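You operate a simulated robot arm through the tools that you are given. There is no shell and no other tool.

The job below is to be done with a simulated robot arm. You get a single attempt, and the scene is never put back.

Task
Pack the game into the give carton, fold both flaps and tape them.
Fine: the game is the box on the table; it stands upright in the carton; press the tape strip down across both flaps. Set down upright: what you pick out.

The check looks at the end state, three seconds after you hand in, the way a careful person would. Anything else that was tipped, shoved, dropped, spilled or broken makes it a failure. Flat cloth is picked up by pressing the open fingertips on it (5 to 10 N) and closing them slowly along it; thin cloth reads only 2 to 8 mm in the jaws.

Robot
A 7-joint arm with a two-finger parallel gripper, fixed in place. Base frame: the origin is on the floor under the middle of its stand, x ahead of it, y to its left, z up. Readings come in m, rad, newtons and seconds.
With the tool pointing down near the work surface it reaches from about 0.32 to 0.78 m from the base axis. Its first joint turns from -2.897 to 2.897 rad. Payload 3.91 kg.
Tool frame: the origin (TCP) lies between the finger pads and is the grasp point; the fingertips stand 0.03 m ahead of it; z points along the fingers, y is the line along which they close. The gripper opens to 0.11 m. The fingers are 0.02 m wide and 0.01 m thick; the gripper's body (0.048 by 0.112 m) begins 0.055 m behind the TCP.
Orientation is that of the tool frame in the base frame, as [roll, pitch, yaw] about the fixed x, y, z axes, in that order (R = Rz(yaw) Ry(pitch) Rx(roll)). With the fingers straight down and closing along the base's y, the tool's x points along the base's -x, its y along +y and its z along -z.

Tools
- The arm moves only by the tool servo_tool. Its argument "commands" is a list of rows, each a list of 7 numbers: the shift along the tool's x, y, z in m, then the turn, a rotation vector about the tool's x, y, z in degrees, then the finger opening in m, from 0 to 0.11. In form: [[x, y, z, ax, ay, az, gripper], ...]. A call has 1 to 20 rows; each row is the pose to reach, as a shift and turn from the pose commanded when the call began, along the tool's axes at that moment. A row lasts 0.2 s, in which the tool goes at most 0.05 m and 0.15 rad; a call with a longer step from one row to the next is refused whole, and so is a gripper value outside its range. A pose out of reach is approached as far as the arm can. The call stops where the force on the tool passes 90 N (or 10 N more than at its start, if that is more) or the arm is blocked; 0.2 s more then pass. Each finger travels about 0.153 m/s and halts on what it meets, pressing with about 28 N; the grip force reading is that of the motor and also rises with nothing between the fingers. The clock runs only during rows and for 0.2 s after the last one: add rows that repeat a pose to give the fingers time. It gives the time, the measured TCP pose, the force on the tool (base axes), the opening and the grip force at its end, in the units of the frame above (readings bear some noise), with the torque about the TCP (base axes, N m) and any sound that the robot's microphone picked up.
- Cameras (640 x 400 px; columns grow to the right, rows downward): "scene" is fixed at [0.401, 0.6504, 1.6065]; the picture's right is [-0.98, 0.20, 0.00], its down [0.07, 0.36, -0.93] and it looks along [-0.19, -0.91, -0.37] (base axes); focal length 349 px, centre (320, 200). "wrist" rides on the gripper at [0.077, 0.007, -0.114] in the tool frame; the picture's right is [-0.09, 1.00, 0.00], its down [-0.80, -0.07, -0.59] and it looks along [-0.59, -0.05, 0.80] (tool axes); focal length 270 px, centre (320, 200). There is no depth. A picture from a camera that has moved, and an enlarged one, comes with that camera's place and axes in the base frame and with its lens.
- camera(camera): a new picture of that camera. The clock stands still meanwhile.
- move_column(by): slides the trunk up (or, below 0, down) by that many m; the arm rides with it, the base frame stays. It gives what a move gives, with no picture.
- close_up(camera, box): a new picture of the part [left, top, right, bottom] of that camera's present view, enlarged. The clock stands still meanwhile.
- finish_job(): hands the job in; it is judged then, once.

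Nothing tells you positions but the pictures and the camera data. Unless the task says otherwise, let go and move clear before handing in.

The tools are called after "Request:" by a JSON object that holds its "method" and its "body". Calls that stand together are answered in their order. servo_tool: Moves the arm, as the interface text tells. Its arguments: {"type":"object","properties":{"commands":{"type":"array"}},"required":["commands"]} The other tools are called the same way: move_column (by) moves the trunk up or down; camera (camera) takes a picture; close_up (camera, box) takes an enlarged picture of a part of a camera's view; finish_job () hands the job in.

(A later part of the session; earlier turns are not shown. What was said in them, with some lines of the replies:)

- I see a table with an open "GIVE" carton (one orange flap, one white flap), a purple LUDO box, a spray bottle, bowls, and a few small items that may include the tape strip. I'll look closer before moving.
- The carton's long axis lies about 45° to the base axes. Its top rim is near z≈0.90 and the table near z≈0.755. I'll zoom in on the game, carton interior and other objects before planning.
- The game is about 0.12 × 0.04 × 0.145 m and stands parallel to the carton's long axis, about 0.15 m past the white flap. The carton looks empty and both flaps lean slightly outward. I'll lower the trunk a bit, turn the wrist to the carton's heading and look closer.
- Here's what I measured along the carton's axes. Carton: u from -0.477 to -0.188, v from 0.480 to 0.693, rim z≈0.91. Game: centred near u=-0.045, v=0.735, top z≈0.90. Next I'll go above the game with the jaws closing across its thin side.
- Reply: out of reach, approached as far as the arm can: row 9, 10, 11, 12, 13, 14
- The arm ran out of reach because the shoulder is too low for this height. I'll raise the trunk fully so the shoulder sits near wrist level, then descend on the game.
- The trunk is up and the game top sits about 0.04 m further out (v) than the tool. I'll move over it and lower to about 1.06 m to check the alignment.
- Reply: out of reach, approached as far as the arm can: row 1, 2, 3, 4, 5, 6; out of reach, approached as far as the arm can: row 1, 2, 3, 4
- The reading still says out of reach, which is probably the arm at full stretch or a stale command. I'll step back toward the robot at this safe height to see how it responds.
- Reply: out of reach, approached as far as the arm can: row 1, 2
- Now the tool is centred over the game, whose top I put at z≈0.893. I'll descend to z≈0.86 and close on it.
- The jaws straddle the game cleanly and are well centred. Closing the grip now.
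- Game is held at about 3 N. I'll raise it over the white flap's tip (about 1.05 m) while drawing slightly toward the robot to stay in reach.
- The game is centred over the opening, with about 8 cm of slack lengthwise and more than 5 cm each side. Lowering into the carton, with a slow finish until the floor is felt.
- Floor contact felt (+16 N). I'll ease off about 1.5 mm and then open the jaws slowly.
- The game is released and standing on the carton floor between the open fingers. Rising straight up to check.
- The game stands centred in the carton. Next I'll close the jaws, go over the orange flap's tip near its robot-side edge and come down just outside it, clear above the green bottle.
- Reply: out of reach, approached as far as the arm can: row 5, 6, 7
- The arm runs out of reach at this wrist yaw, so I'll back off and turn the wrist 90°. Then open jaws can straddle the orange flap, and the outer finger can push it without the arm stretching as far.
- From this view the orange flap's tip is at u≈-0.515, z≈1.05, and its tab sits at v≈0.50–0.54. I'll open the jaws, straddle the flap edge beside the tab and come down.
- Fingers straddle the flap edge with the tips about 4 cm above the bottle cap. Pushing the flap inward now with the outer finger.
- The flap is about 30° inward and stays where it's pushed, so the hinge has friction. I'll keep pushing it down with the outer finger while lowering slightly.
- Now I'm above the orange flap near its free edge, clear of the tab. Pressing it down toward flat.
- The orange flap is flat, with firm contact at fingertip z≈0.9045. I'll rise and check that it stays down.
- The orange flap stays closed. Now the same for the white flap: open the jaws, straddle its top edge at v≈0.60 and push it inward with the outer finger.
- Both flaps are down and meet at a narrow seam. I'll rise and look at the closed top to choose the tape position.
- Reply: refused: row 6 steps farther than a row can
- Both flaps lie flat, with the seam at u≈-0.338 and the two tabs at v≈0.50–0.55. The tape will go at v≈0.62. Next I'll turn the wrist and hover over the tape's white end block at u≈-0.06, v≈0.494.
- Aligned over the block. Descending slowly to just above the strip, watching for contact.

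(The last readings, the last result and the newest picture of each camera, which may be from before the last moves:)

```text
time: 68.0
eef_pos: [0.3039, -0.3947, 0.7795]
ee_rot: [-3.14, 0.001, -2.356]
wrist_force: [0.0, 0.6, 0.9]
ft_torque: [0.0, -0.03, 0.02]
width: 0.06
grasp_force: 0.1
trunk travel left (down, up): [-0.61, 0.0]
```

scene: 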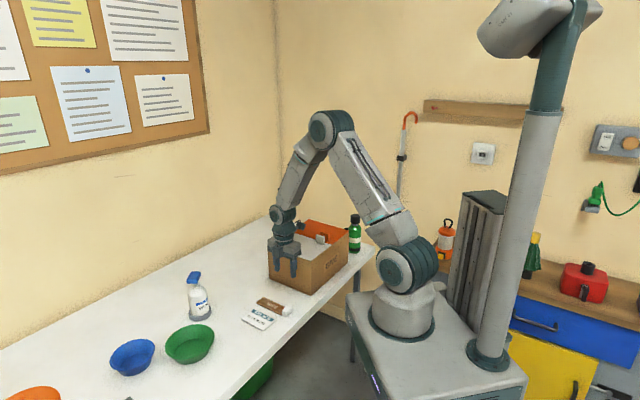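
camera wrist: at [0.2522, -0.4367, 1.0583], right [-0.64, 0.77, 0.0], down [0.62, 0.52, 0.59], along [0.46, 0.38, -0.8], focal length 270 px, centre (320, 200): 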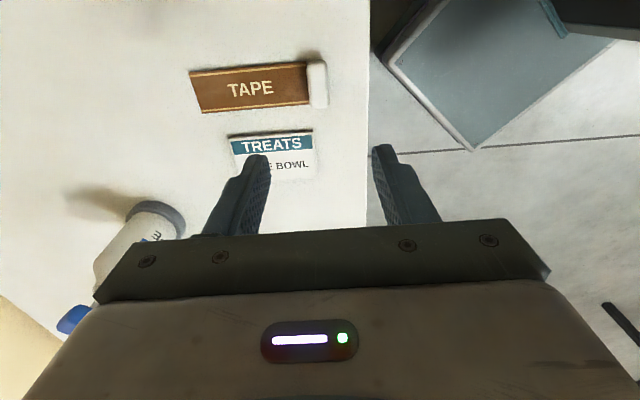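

Request:
{"method": "servo_tool", "body": {"commands": [[0, 0, 0.001, 0, 0, 0, 0.06], [0, 0, 0.002, 0, 0, 0, 0.06], [0, 0, 0.002, 0, 0, 0, 0.06]]}}

Request:
{"method": "close_up", "body": {"camera": "scene", "box": [265, 275, 305, 320]}}

```text
time: 68.8
eef_pos: [0.3047, -0.3945, 0.7773]
ee_rot: [3.141, -0.002, -2.356]
wrist_force: [-0.1, -0.5, -0.1]
ft_torque: [0.04, -0.04, 0.01]
width: 0.0601
grasp_force: 0.0
trunk travel left (down, up): [-0.61, 0.0]
```

```text
8.89 times, centred on (285, 298) of scene
camera zoom: at [0.401, 0.6504, 1.6065], right [-0.98, 0.2, 0.0], down [0.07, 0.36, -0.93], along [-0.19, -0.91, -0.37], focal length 3105 px, centre (631, -667)
```

zoom: 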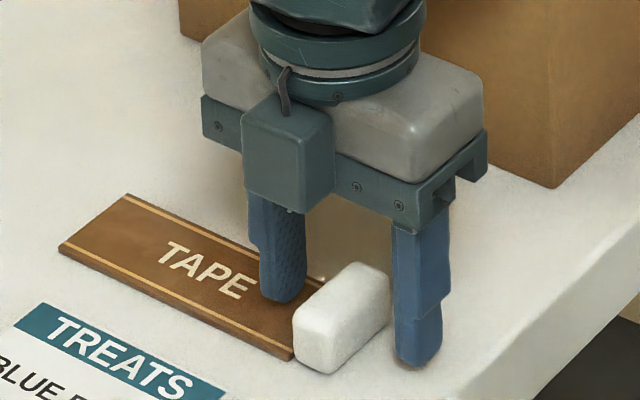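

The inner finger is just above the strip. Closing on the block.

Request:
{"method": "servo_tool", "body": {"commands": [[0, 0, 0, 0, 0, 0, 0.045], [0, 0, 0, 0, 0, 0, 0.03], [0, 0, 0, 0, 0, 0, 0.02], [0, 0, 0, 0, 0, 0, 0.01], [0, 0, 0, 0, 0, 0, 0.01]]}}

Request:
{"method": "close_up", "body": {"camera": "scene", "box": [265, 275, 305, 320]}}

```text
time: 70.0
eef_pos: [0.3037, -0.3961, 0.7767]
ee_rot: [-3.14, 0.001, -2.356]
wrist_force: [-0.1, -0.3, -0.1]
ft_torque: [-0.03, 0.02, 0.01]
width: 0.0203
grasp_force: 28.0
trunk travel left (down, up): [-0.61, 0.0]
```

```text
8.89 times, centred on (285, 298) of scene
camera zoom: at [0.401, 0.6504, 1.6065], right [-0.98, 0.2, 0.0], down [0.07, 0.36, -0.93], along [-0.19, -0.91, -0.37], focal length 3105 px, centre (631, -667)
```

zoom: 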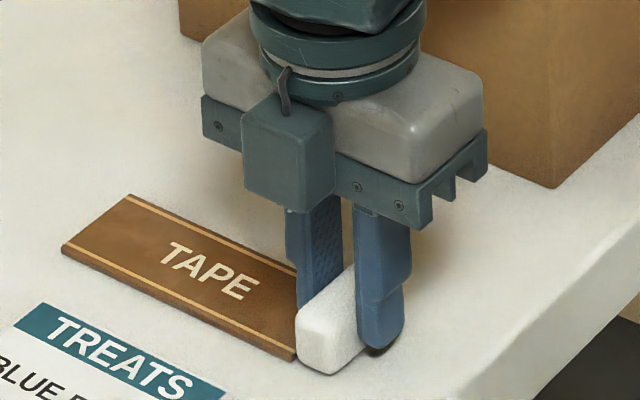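

Request:
{"method": "servo_tool", "body": {"commands": [[0, 0, -0.01, 0, 0, 0, 0.01], [0, 0, -0.03, 0, 0, 0, 0.01], [0, 0, -0.06, 0, 0, 0, 0.01], [0, 0, -0.1, 0, 0, 0, 0.01], [0, 0, -0.1, 0, 0, 0, 0.01]]}}

Request:
{"method": "close_up", "body": {"camera": "scene", "box": [230, 230, 330, 330]}}

Request:
{"method": "camera", "body": {"camera": "wrist"}}

```text
time: 71.2
eef_pos: [0.3049, -0.3952, 0.8797]
ee_rot: [3.142, 0.0, -2.356]
wrist_force: [0.6, -0.4, -0.9]
ft_torque: [-0.01, -0.03, -0.04]
width: 0.0203
grasp_force: 27.9
trunk travel left (down, up): [-0.61, 0.0]
```

```text
4.00 times, centred on (280, 280) of scene
camera zoom: at [0.401, 0.6504, 1.6065], right [-0.98, 0.2, 0.0], down [0.07, 0.36, -0.93], along [-0.19, -0.91, -0.37], focal length 1397 px, centre (480, -120)
```

zoom: 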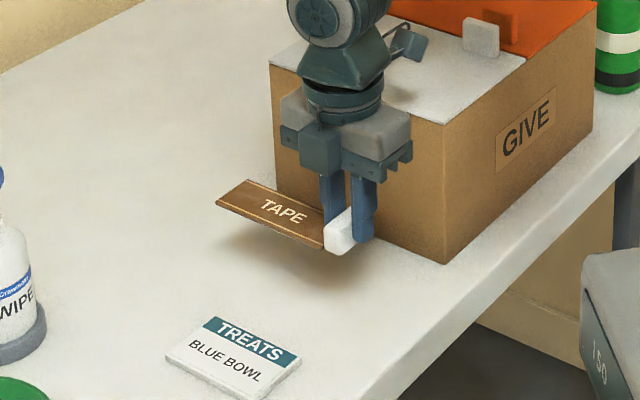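

```text
taken
camera wrist: at [0.2467, -0.4425, 0.9941], right [-0.64, 0.77, 0.0], down [0.62, 0.52, 0.59], along [0.46, 0.38, -0.8], focal length 270 px, centre (320, 200)
```

wrist: 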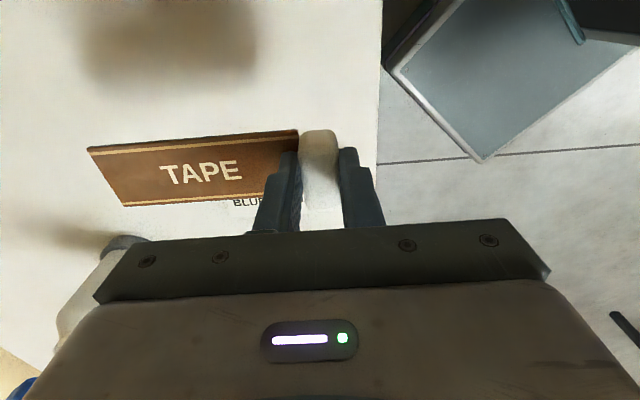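

The tape is held rigid and level. I'll raise it, turn it 90° so the strip points along the carton's long axis and move over the seam.

Request:
{"method": "servo_tool", "body": {"commands": [[0, 0, -0.04, 0, 0, 0, 0.01], [0, 0, -0.08, 0, 0, 0, 0.01], [0, 0, -0.12, 0, 0, 0, 0.01], [0, 0, -0.16, 0, 0, 0, 0.01], [0, 0, -0.19, 0, 0, 0, 0.01], [0.017, -0.01, -0.19, 0, 0, 7.5, 0.01], [0.034, -0.02, -0.19, 0, 0, 15, 0.01], [0.05, -0.03, -0.19, 0, 0, 22.5, 0.01], [0.067, -0.04, -0.19, 0, 0, 30, 0.01], [0.084, -0.05, -0.19, 0, 0, 37.5, 0.01], [0.1, -0.06, -0.19, 0, 0, 45, 0.01], [0.117, -0.07, -0.19, 0, 0, 52.5, 0.01], [0.134, -0.08, -0.19, 0, 0, 60, 0.01], [0.15, -0.09, -0.19, 0, 0, 67.5, 0.01], [0.167, -0.1, -0.19, 0, 0, 75, 0.01], [0.184, -0.11, -0.19, 0, 0, 82.5, 0.01], [0.2, -0.1255, -0.19, 0, 0, 90, 0.01], [0.2, -0.1255, -0.19, 0, 0, 90, 0.01]]}}

Request:
{"method": "camera", "body": {"camera": "wrist"}}

Request:
{"method": "close_up", "body": {"camera": "scene", "box": [230, 160, 390, 320]}}

```text
time: 75.0
eef_pos: [0.2503, -0.6252, 1.0676]
ee_rot: [3.141, -0.001, 2.355]
wrist_force: [-0.2, 0.2, 1.1]
ft_torque: [0.03, -0.03, 0.03]
width: 0.0205
grasp_force: 28.1
trunk travel left (down, up): [-0.61, 0.0]
```

```text
taken
camera wrist: at [0.2013, -0.5656, 1.1817], right [0.77, 0.64, 0.0], down [0.52, -0.62, 0.59], along [0.38, -0.46, -0.8], focal length 270 px, centre (320, 200)
```

wrist: 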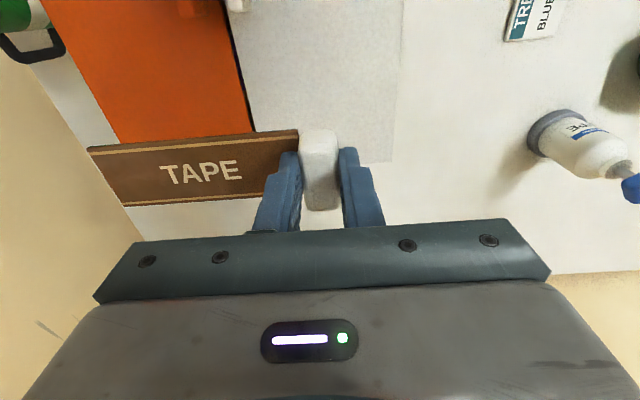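

```text
2.50 times, centred on (310, 240) of scene
camera zoom: at [0.401, 0.6504, 1.6065], right [-0.98, 0.2, 0.0], down [0.07, 0.36, -0.93], along [-0.19, -0.91, -0.37], focal length 873 px, centre (345, 100)
```

zoom: 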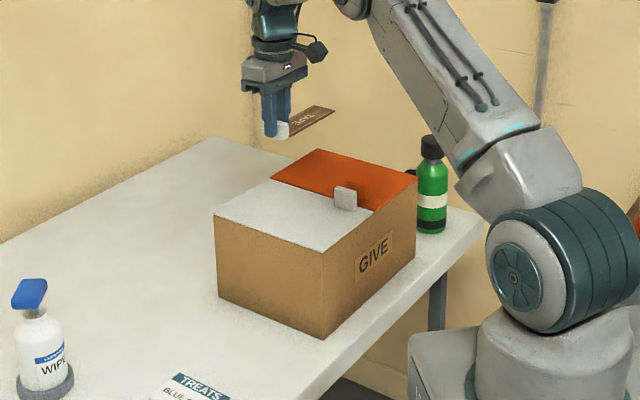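

Tape is aligned above the seam: the strip covers u≈-0.40 to -0.28 at v≈0.62, clear of the tabs. Lowering it onto the flaps.

Request:
{"method": "servo_tool", "body": {"commands": [[0, 0, 0.03, 0, 0, 0, 0.01], [0, 0, 0.06, 0, 0, 0, 0.01], [0, 0, 0.09, 0, 0, 0, 0.01], [0, 0, 0.105, 0, 0, 0, 0.01], [0, 0, 0.113, 0, 0, 0, 0.01], [0, 0, 0.113, 0, 0, 0, 0.01]]}}

Request:
{"method": "camera", "body": {"camera": "wrist"}}

Request:
{"method": "close_up", "body": {"camera": "scene", "box": [260, 190, 360, 290]}}

```text
time: 76.4
eef_pos: [0.2492, -0.6253, 0.9524]
ee_rot: [3.141, -0.002, 2.355]
wrist_force: [0.0, 0.2, 0.0]
ft_torque: [-0.01, 0.04, 0.03]
width: 0.0201
grasp_force: 27.8
trunk travel left (down, up): [-0.61, 0.0]
```

```text
taken
camera wrist: at [0.2014, -0.5644, 1.0661], right [0.77, 0.64, 0.0], down [0.52, -0.62, 0.59], along [0.38, -0.46, -0.8], focal length 270 px, centre (320, 200)
```

wrist: 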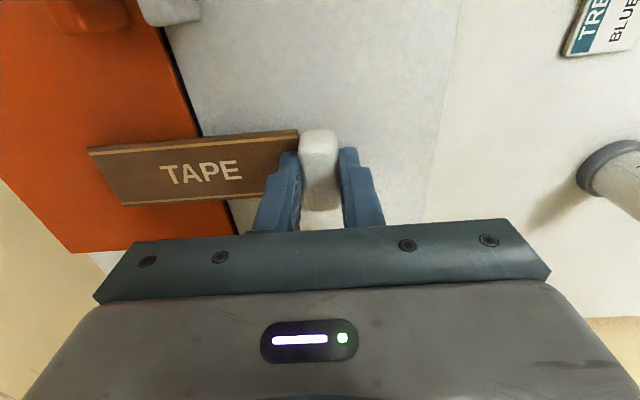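

```text
4.00 times, centred on (310, 240) of scene
camera zoom: at [0.401, 0.6504, 1.6065], right [-0.98, 0.2, 0.0], down [0.07, 0.36, -0.93], along [-0.19, -0.91, -0.37], focal length 1397 px, centre (360, 40)
```

zoom: 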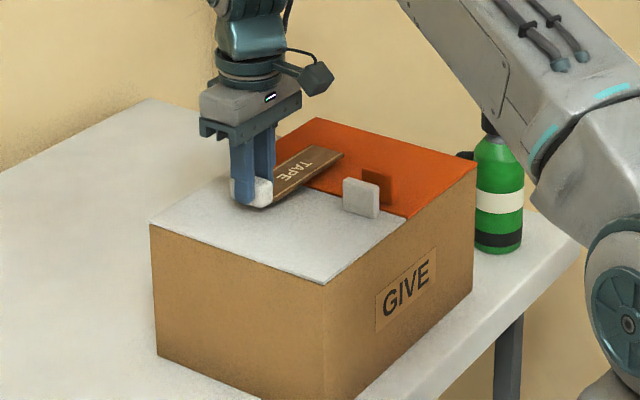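

Request:
{"method": "servo_tool", "body": {"commands": [[0, 0, 0.004, 0, 0, 0, 0.01], [0, 0, 0.008, 0, 0, 0, 0.01], [0, 0, 0.011, 0, 0, 0, 0.01], [0, 0, 0.013, 0, 0, 0, 0.01], [0, 0, 0.014, 0, 0, 0, 0.01], [0, 0, 0.014, 0, 0, 0, 0.01]]}}

```text
time: 77.8
eef_pos: [0.2501, -0.6252, 0.9417]
ee_rot: [-3.139, 0.005, 2.357]
wrist_force: [-0.7, 1.0, 11.7]
ft_torque: [-0.01, 0.17, -0.07]
width: 0.0205
grasp_force: 27.7
trunk travel left (down, up): [-0.61, 0.0]
```

Request:
{"method": "close_up", "body": {"camera": "scene", "box": [280, 200, 340, 260]}}

Request:
{"method": "close_up", "body": {"camera": "wrist", "box": [60, 60, 420, 260]}}

```text
6.67 times, centred on (310, 230) of scene
camera zoom: at [0.401, 0.6504, 1.6065], right [-0.98, 0.2, 0.0], down [0.07, 0.36, -0.93], along [-0.19, -0.91, -0.37], focal length 2329 px, centre (387, 0)
```

zoom: 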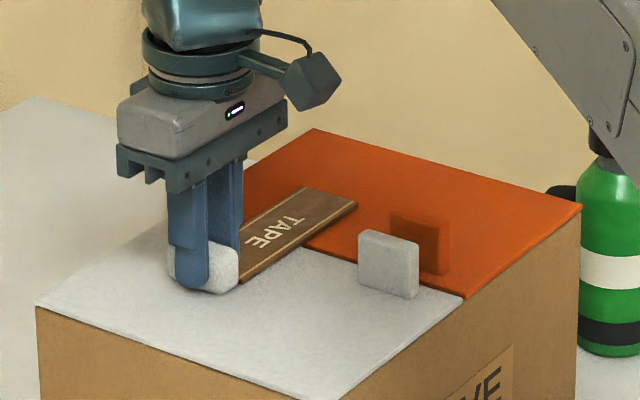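

```text
1.78 times, centred on (240, 160) of wrist
camera zoom: at [0.2032, -0.5641, 1.056], right [0.77, 0.64, 0.0], down [0.52, -0.61, 0.6], along [0.38, -0.46, -0.8], focal length 480 px, centre (462, 271)
```

zoom: 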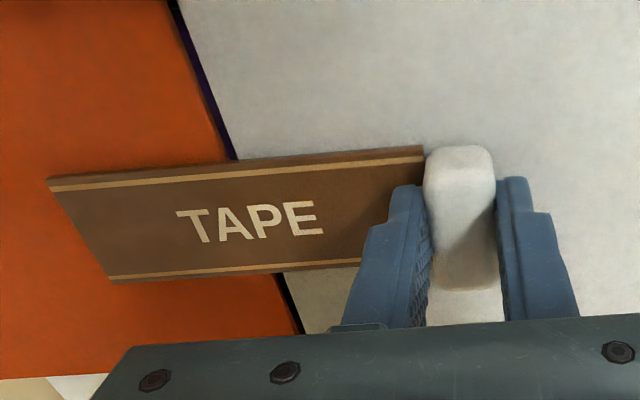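

The tape lies across the seam on both flaps. I'll ease off slightly, open the jaws just enough and rise.

Request:
{"method": "servo_tool", "body": {"commands": [[0, 0, -0.0015, 0, 0, 0, 0.01], [0, 0, -0.003, 0, 0, 0, 0.01], [0, 0, -0.003, 0, 0, 0, 0.024], [0, 0, -0.003, 0, 0, 0, 0.032], [0, 0, -0.003, 0, 0, 0, 0.036]]}}

Request:
{"method": "close_up", "body": {"camera": "wrist", "box": [60, 60, 420, 260]}}

```text
time: 79.0
eef_pos: [0.2518, -0.6253, 0.9424]
ee_rot: [-3.14, 0.0, 2.356]
wrist_force: [0.5, -0.2, 0.2]
ft_torque: [0.02, -0.04, 0.02]
width: 0.0361
grasp_force: 0.2
trunk travel left (down, up): [-0.61, 0.0]
```

```text
1.78 times, centred on (240, 160) of wrist
camera zoom: at [0.2032, -0.5647, 1.0579], right [0.77, 0.64, 0.0], down [0.52, -0.62, 0.59], along [0.38, -0.46, -0.8], focal length 480 px, centre (462, 271)
```

zoom: 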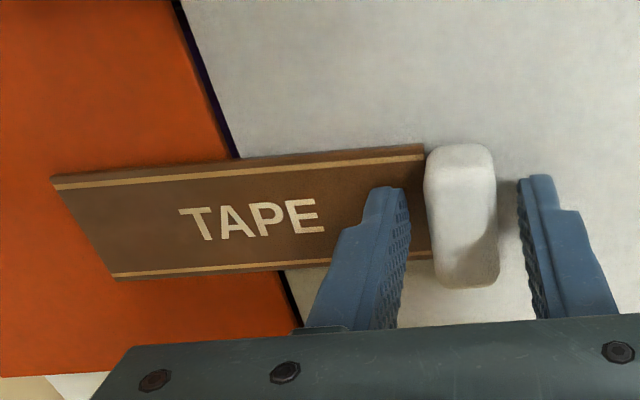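

Request:
{"method": "servo_tool", "body": {"commands": [[0, 0, -0.015, 0, 0, 0, 0.036], [0, 0, -0.04, 0, 0, 0, 0.036], [0, 0, -0.08, 0, 0, 0, 0.036], [0, 0, -0.1, 0, 0, 0, 0.036], [0, 0, -0.1, 0, 0, 0, 0.036]]}}

Request:
{"method": "camera", "body": {"camera": "wrist"}}

Request:
{"method": "close_up", "body": {"camera": "scene", "box": [260, 190, 360, 290]}}

```text
time: 80.2
eef_pos: [0.2522, -0.6267, 1.042]
ee_rot: [3.141, 0.001, 2.356]
wrist_force: [0.8, -0.2, 0.5]
ft_torque: [0.01, -0.02, 0.02]
width: 0.0359
grasp_force: 0.1
trunk travel left (down, up): [-0.61, 0.0]
```

```text
taken
camera wrist: at [0.2037, -0.5651, 1.157], right [0.77, 0.64, 0.0], down [0.52, -0.62, 0.59], along [0.38, -0.46, -0.8], focal length 270 px, centre (320, 200)
```

wrist: 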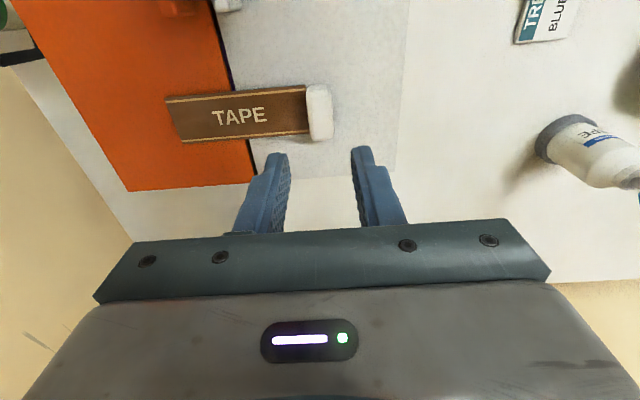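

```text
4.00 times, centred on (310, 240) of scene
camera zoom: at [0.401, 0.6504, 1.6065], right [-0.98, 0.2, 0.0], down [0.07, 0.36, -0.93], along [-0.19, -0.91, -0.37], focal length 1397 px, centre (360, 40)
```

zoom: 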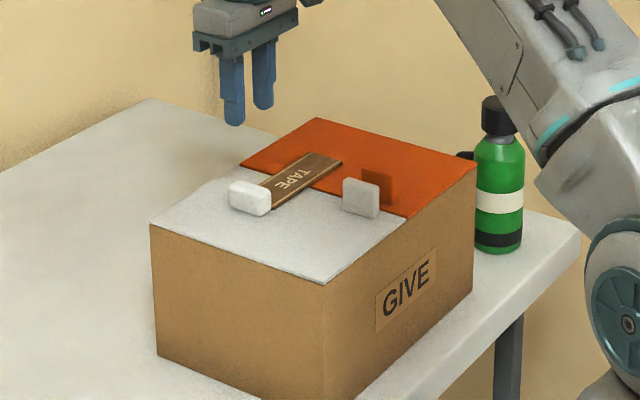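

The tape rests flat across the seam. Now I'll close the fingers and press the strip down over the seam, then on each side.

Request:
{"method": "servo_tool", "body": {"commands": [[0, -0.02, 0, 0, 0, 0, 0.02], [-0.001, -0.045, 0, 0, 0, 0, 0.0], [-0.001, -0.0727, 0, 0, 0, 0, 0.0], [-0.001, -0.0727, 0.04, 0, 0, 0, 0.0], [-0.001, -0.0727, 0.075, 0, 0, 0, 0.0], [-0.001, -0.0727, 0.092, 0, 0, 0, 0.0], [-0.001, -0.0727, 0.097, 0, 0, 0, 0.0], [-0.001, -0.0727, 0.1, 0, 0, 0, 0.0], [-0.001, -0.0727, 0.102, 0, 0, 0, 0.0], [-0.001, -0.0727, 0.102, 0, 0, 0, 0.0]]}}

Request:
{"method": "camera", "body": {"camera": "wrist"}}

```text
time: 82.4
eef_pos: [0.2003, -0.6789, 0.9423]
ee_rot: [3.141, 0.0, 2.356]
wrist_force: [0.8, 1.1, -0.1]
ft_torque: [-0.01, -0.03, 0.02]
width: 0.0002
grasp_force: 28.3
trunk travel left (down, up): [-0.61, 0.0]
```

```text
taken
camera wrist: at [0.1517, -0.6173, 1.056], right [0.77, 0.64, 0.0], down [0.52, -0.62, 0.59], along [0.38, -0.46, -0.8], focal length 270 px, centre (320, 200)
```

wrist: 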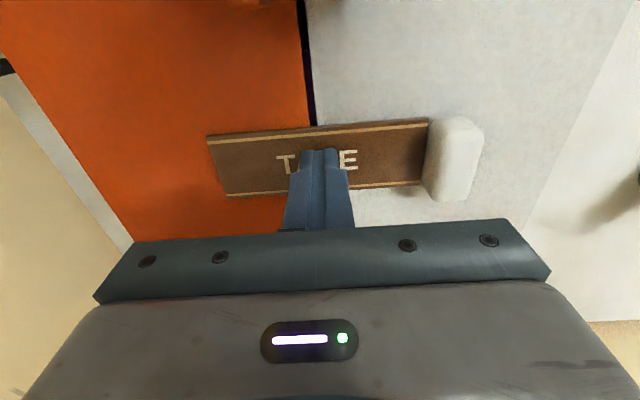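

Request:
{"method": "servo_tool", "body": {"commands": [[0, 0, 0.0015, 0, 0, 0, 0.0], [0, 0, 0.003, 0, 0, 0, 0.0], [0, 0, 0.0045, 0, 0, 0, 0.0], [0, 0, 0.006, 0, 0, 0, 0.0], [0, 0, 0.006, 0, 0, 0, 0.0]]}}

```text
time: 83.6
eef_pos: [0.2, -0.6778, 0.9387]
ee_rot: [-3.139, 0.005, 2.354]
wrist_force: [-1.4, -3.3, 23.4]
ft_torque: [-0.08, 0.12, 0.0]
width: 0.0
grasp_force: 27.8
trunk travel left (down, up): [-0.61, 0.0]
```

Pressed at 23 N over the seam. I'll hold briefly, then press the orange side and the white side too.

Request:
{"method": "servo_tool", "body": {"commands": [[0, 0, 0, 0, 0, 0, 0.0], [0, 0, 0, 0, 0, 0, 0.0], [0, 0, 0, 0, 0, 0, 0.0], [0, 0, -0.01, 0, 0, 0, 0.0], [0, -0.018, -0.015, 0, 0, 0, 0.0], [0, -0.036, -0.015, 0, 0, 0, 0.0], [0, -0.036, -0.008, 0, 0, 0, 0.0], [0, -0.036, -0.004, 0, 0, 0, 0.0], [0, -0.036, -0.002, 0, 0, 0, 0.0], [0, -0.036, -0.001, 0, 0, 0, 0.0], [0, -0.036, -0.001, 0, 0, 0, 0.0]]}}

```text
time: 86.0
eef_pos: [0.1759, -0.7027, 0.9381]
ee_rot: [-3.141, 0.003, 2.356]
wrist_force: [2.4, -1.8, 18.4]
ft_torque: [-0.07, -0.04, -0.09]
width: 0.0001
grasp_force: 27.9
trunk travel left (down, up): [-0.61, 0.0]
```

Request:
{"method": "servo_tool", "body": {"commands": [[0, 0, 0, 0, 0, 0, 0.0], [0, 0, 0, 0, 0, 0, 0.0], [0, 0, -0.012, 0, 0, 0, 0.0], [0, 0.03, -0.015, 0, 0, 0, 0.0], [0, 0.055, -0.015, 0, 0, 0, 0.0], [0, 0.075, -0.015, 0, 0, 0, 0.0], [0, 0.075, -0.008, 0, 0, 0, 0.0], [0, 0.075, -0.004, 0, 0, 0, 0.0], [0, 0.075, -0.001, 0, 0, 0, 0.0], [0, 0.075, 0.0, 0, 0, 0, 0.0], [0, 0.075, 0.0, 0, 0, 0, 0.0], [0, 0.075, 0.0, 0, 0, 0, 0.0]]}}

Request:
{"method": "camera", "body": {"camera": "wrist"}}

```text
time: 88.6
eef_pos: [0.2279, -0.6506, 0.9379]
ee_rot: [-3.14, 0.004, 2.357]
wrist_force: [0.0, -5.8, 12.7]
ft_torque: [-0.14, -0.01, 0.0]
width: 0.0
grasp_force: 27.9
trunk travel left (down, up): [-0.61, 0.0]
```

```text
taken
camera wrist: at [0.1794, -0.5889, 1.053], right [0.77, 0.64, 0.0], down [0.52, -0.61, 0.6], along [0.38, -0.46, -0.8], focal length 270 px, centre (320, 200)
```

wrist: 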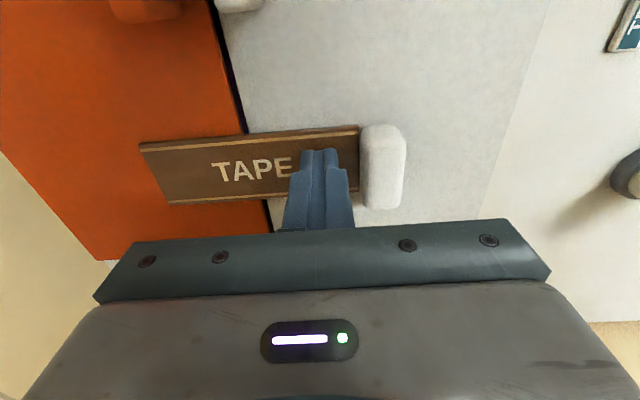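

Pressed on all three spots. Lifting straight up and checking the result.

Request:
{"method": "servo_tool", "body": {"commands": [[0, 0, -0.005, 0, 0, 0, 0.0], [0, 0, -0.02, 0, 0, 0, 0.0], [0, 0, -0.05, 0, 0, 0, 0.0], [0, 0, -0.09, 0, 0, 0, 0.0], [0, 0, -0.13, 0, 0, 0, 0.0], [0.02, 0, -0.16, 0, 0, 0, 0.0], [0.05, 0, -0.19, 0, 0, 0, 0.0], [0.08, 0, -0.21, 0, 0, 0, 0.0], [0.11, 0, -0.22, 0, 0, 0, 0.0], [0.14, 0, -0.22, 0, 0, 0, 0.0], [0.14, 0, -0.22, 0, 0, 0, 0.0]]}}

Request:
{"method": "camera", "body": {"camera": "wrist"}}

Request:
{"method": "camera", "body": {"camera": "scene"}}

Request:
{"method": "close_up", "body": {"camera": "scene", "box": [250, 200, 370, 300]}}

```text
time: 91.0
eef_pos: [0.1285, -0.5516, 1.1557]
ee_rot: [3.141, 0.002, 2.357]
wrist_force: [-0.1, -0.1, -0.9]
ft_torque: [0.01, 0.01, -0.03]
width: 0.0
grasp_force: 28.0
trunk travel left (down, up): [-0.61, 0.0]
```

```text
taken
camera wrist: at [0.0802, -0.4902, 1.2707], right [0.77, 0.64, 0.0], down [0.52, -0.62, 0.59], along [0.38, -0.46, -0.8], focal length 270 px, centre (320, 200)
```

wrist: 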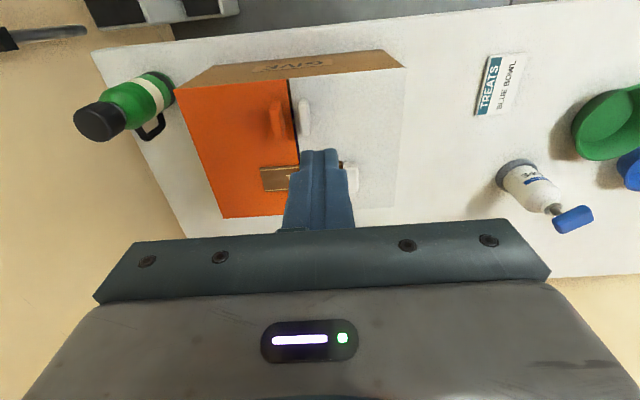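

```text
taken
```

scene: 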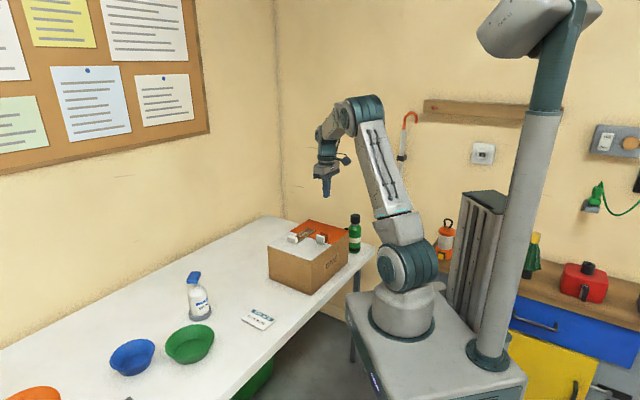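

```text
4.00 times, centred on (310, 250) of scene
camera zoom: at [0.401, 0.6504, 1.6065], right [-0.98, 0.2, 0.0], down [0.07, 0.36, -0.93], along [-0.19, -0.91, -0.37], focal length 1397 px, centre (360, 0)
```

zoom: 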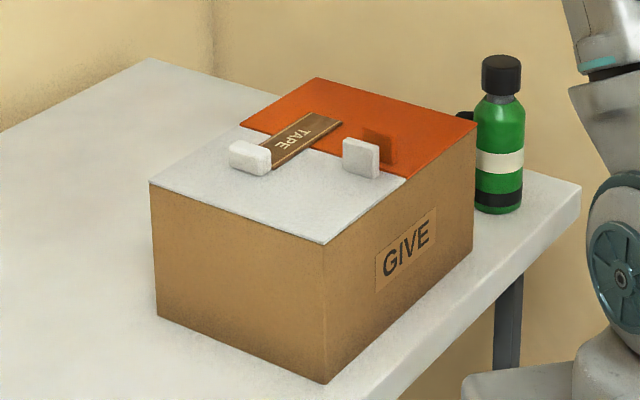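

Everything looks right: the carton is closed, the tape spans both flaps and the bottle, bowls and card are undisturbed. I'll shift aside for one last clear view of the tape before handing in.

Request:
{"method": "servo_tool", "body": {"commands": [[0.02, 0.03, 0, 0, 0, 0, 0.0], [0.04, 0.06, 0, 0, 0, 0, 0.0], [0.06, 0.09, 0, 0, 0, 0, 0.0], [0.08, 0.12, 0, 0, 0, 0, 0.0], [0.08, 0.12, 0, 0, 0, 0, 0.0]]}}

Request:
{"method": "close_up", "body": {"camera": "wrist", "box": [60, 40, 380, 240]}}

Request:
{"method": "close_up", "body": {"camera": "scene", "box": [285, 215, 345, 265]}}

```text
time: 92.2
eef_pos: [0.1585, -0.4085, 1.156]
ee_rot: [3.14, 0.001, 2.358]
wrist_force: [-0.2, 0.6, 0.7]
ft_torque: [0.03, 0.0, 0.01]
width: 0.0001
grasp_force: 28.0
trunk travel left (down, up): [-0.61, 0.0]
```

```text
2.00 times, centred on (220, 140) of wrist
camera zoom: at [0.1099, -0.3486, 1.2715], right [0.77, 0.64, 0.0], down [0.52, -0.62, 0.59], along [0.38, -0.46, -0.8], focal length 541 px, centre (520, 320)
```

zoom: 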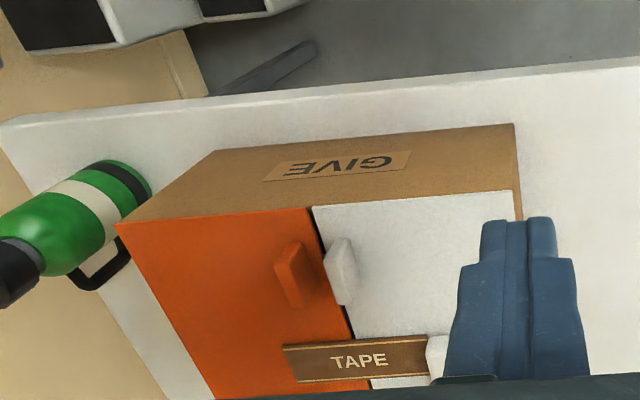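

```text
8.00 times, centred on (315, 240) of scene
camera zoom: at [0.401, 0.6504, 1.6065], right [-0.98, 0.2, 0.0], down [0.07, 0.36, -0.93], along [-0.19, -0.91, -0.37], focal length 2795 px, centre (360, -120)
```

zoom: 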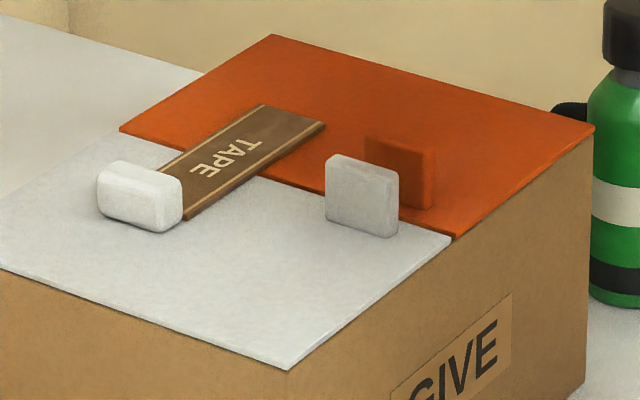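

The game is packed upright in the GIVE carton and both flaps lie flat. The tape strip is pressed down across the seam, and nothing else has been disturbed. The arm is empty and clear, so I'm handing in.

Request:
{"method": "finish_job", "body": {}}

```text
The job is handed in.
```

The job is handed in. The LUDO game stands upright in the GIVE carton, both flaps are folded flat, and the tape strip is pressed down across the seam.

- **Game:** I set it down near the middle of the carton, felt it reach the floor, and saw it standing on its own after release.
- **Flaps:** both stayed closed after I pressed them down, leaving only a narrow gap at the seam.
- **Tape:** it lies flat, about half on each flap and clear of the flap tabs. I pressed it at about 23 N over the seam, 18 N on the orange side and 13 N on the white side. I did not pull on the flaps to test that it holds.
- **Everything else:** the bottles, bowls and card looked undisturbed in the last pictures. I ignored the "TREATS / BLUE BOWL" card since it wasn't part of the job.

The gripper is empty, with the arm clear of the carton.
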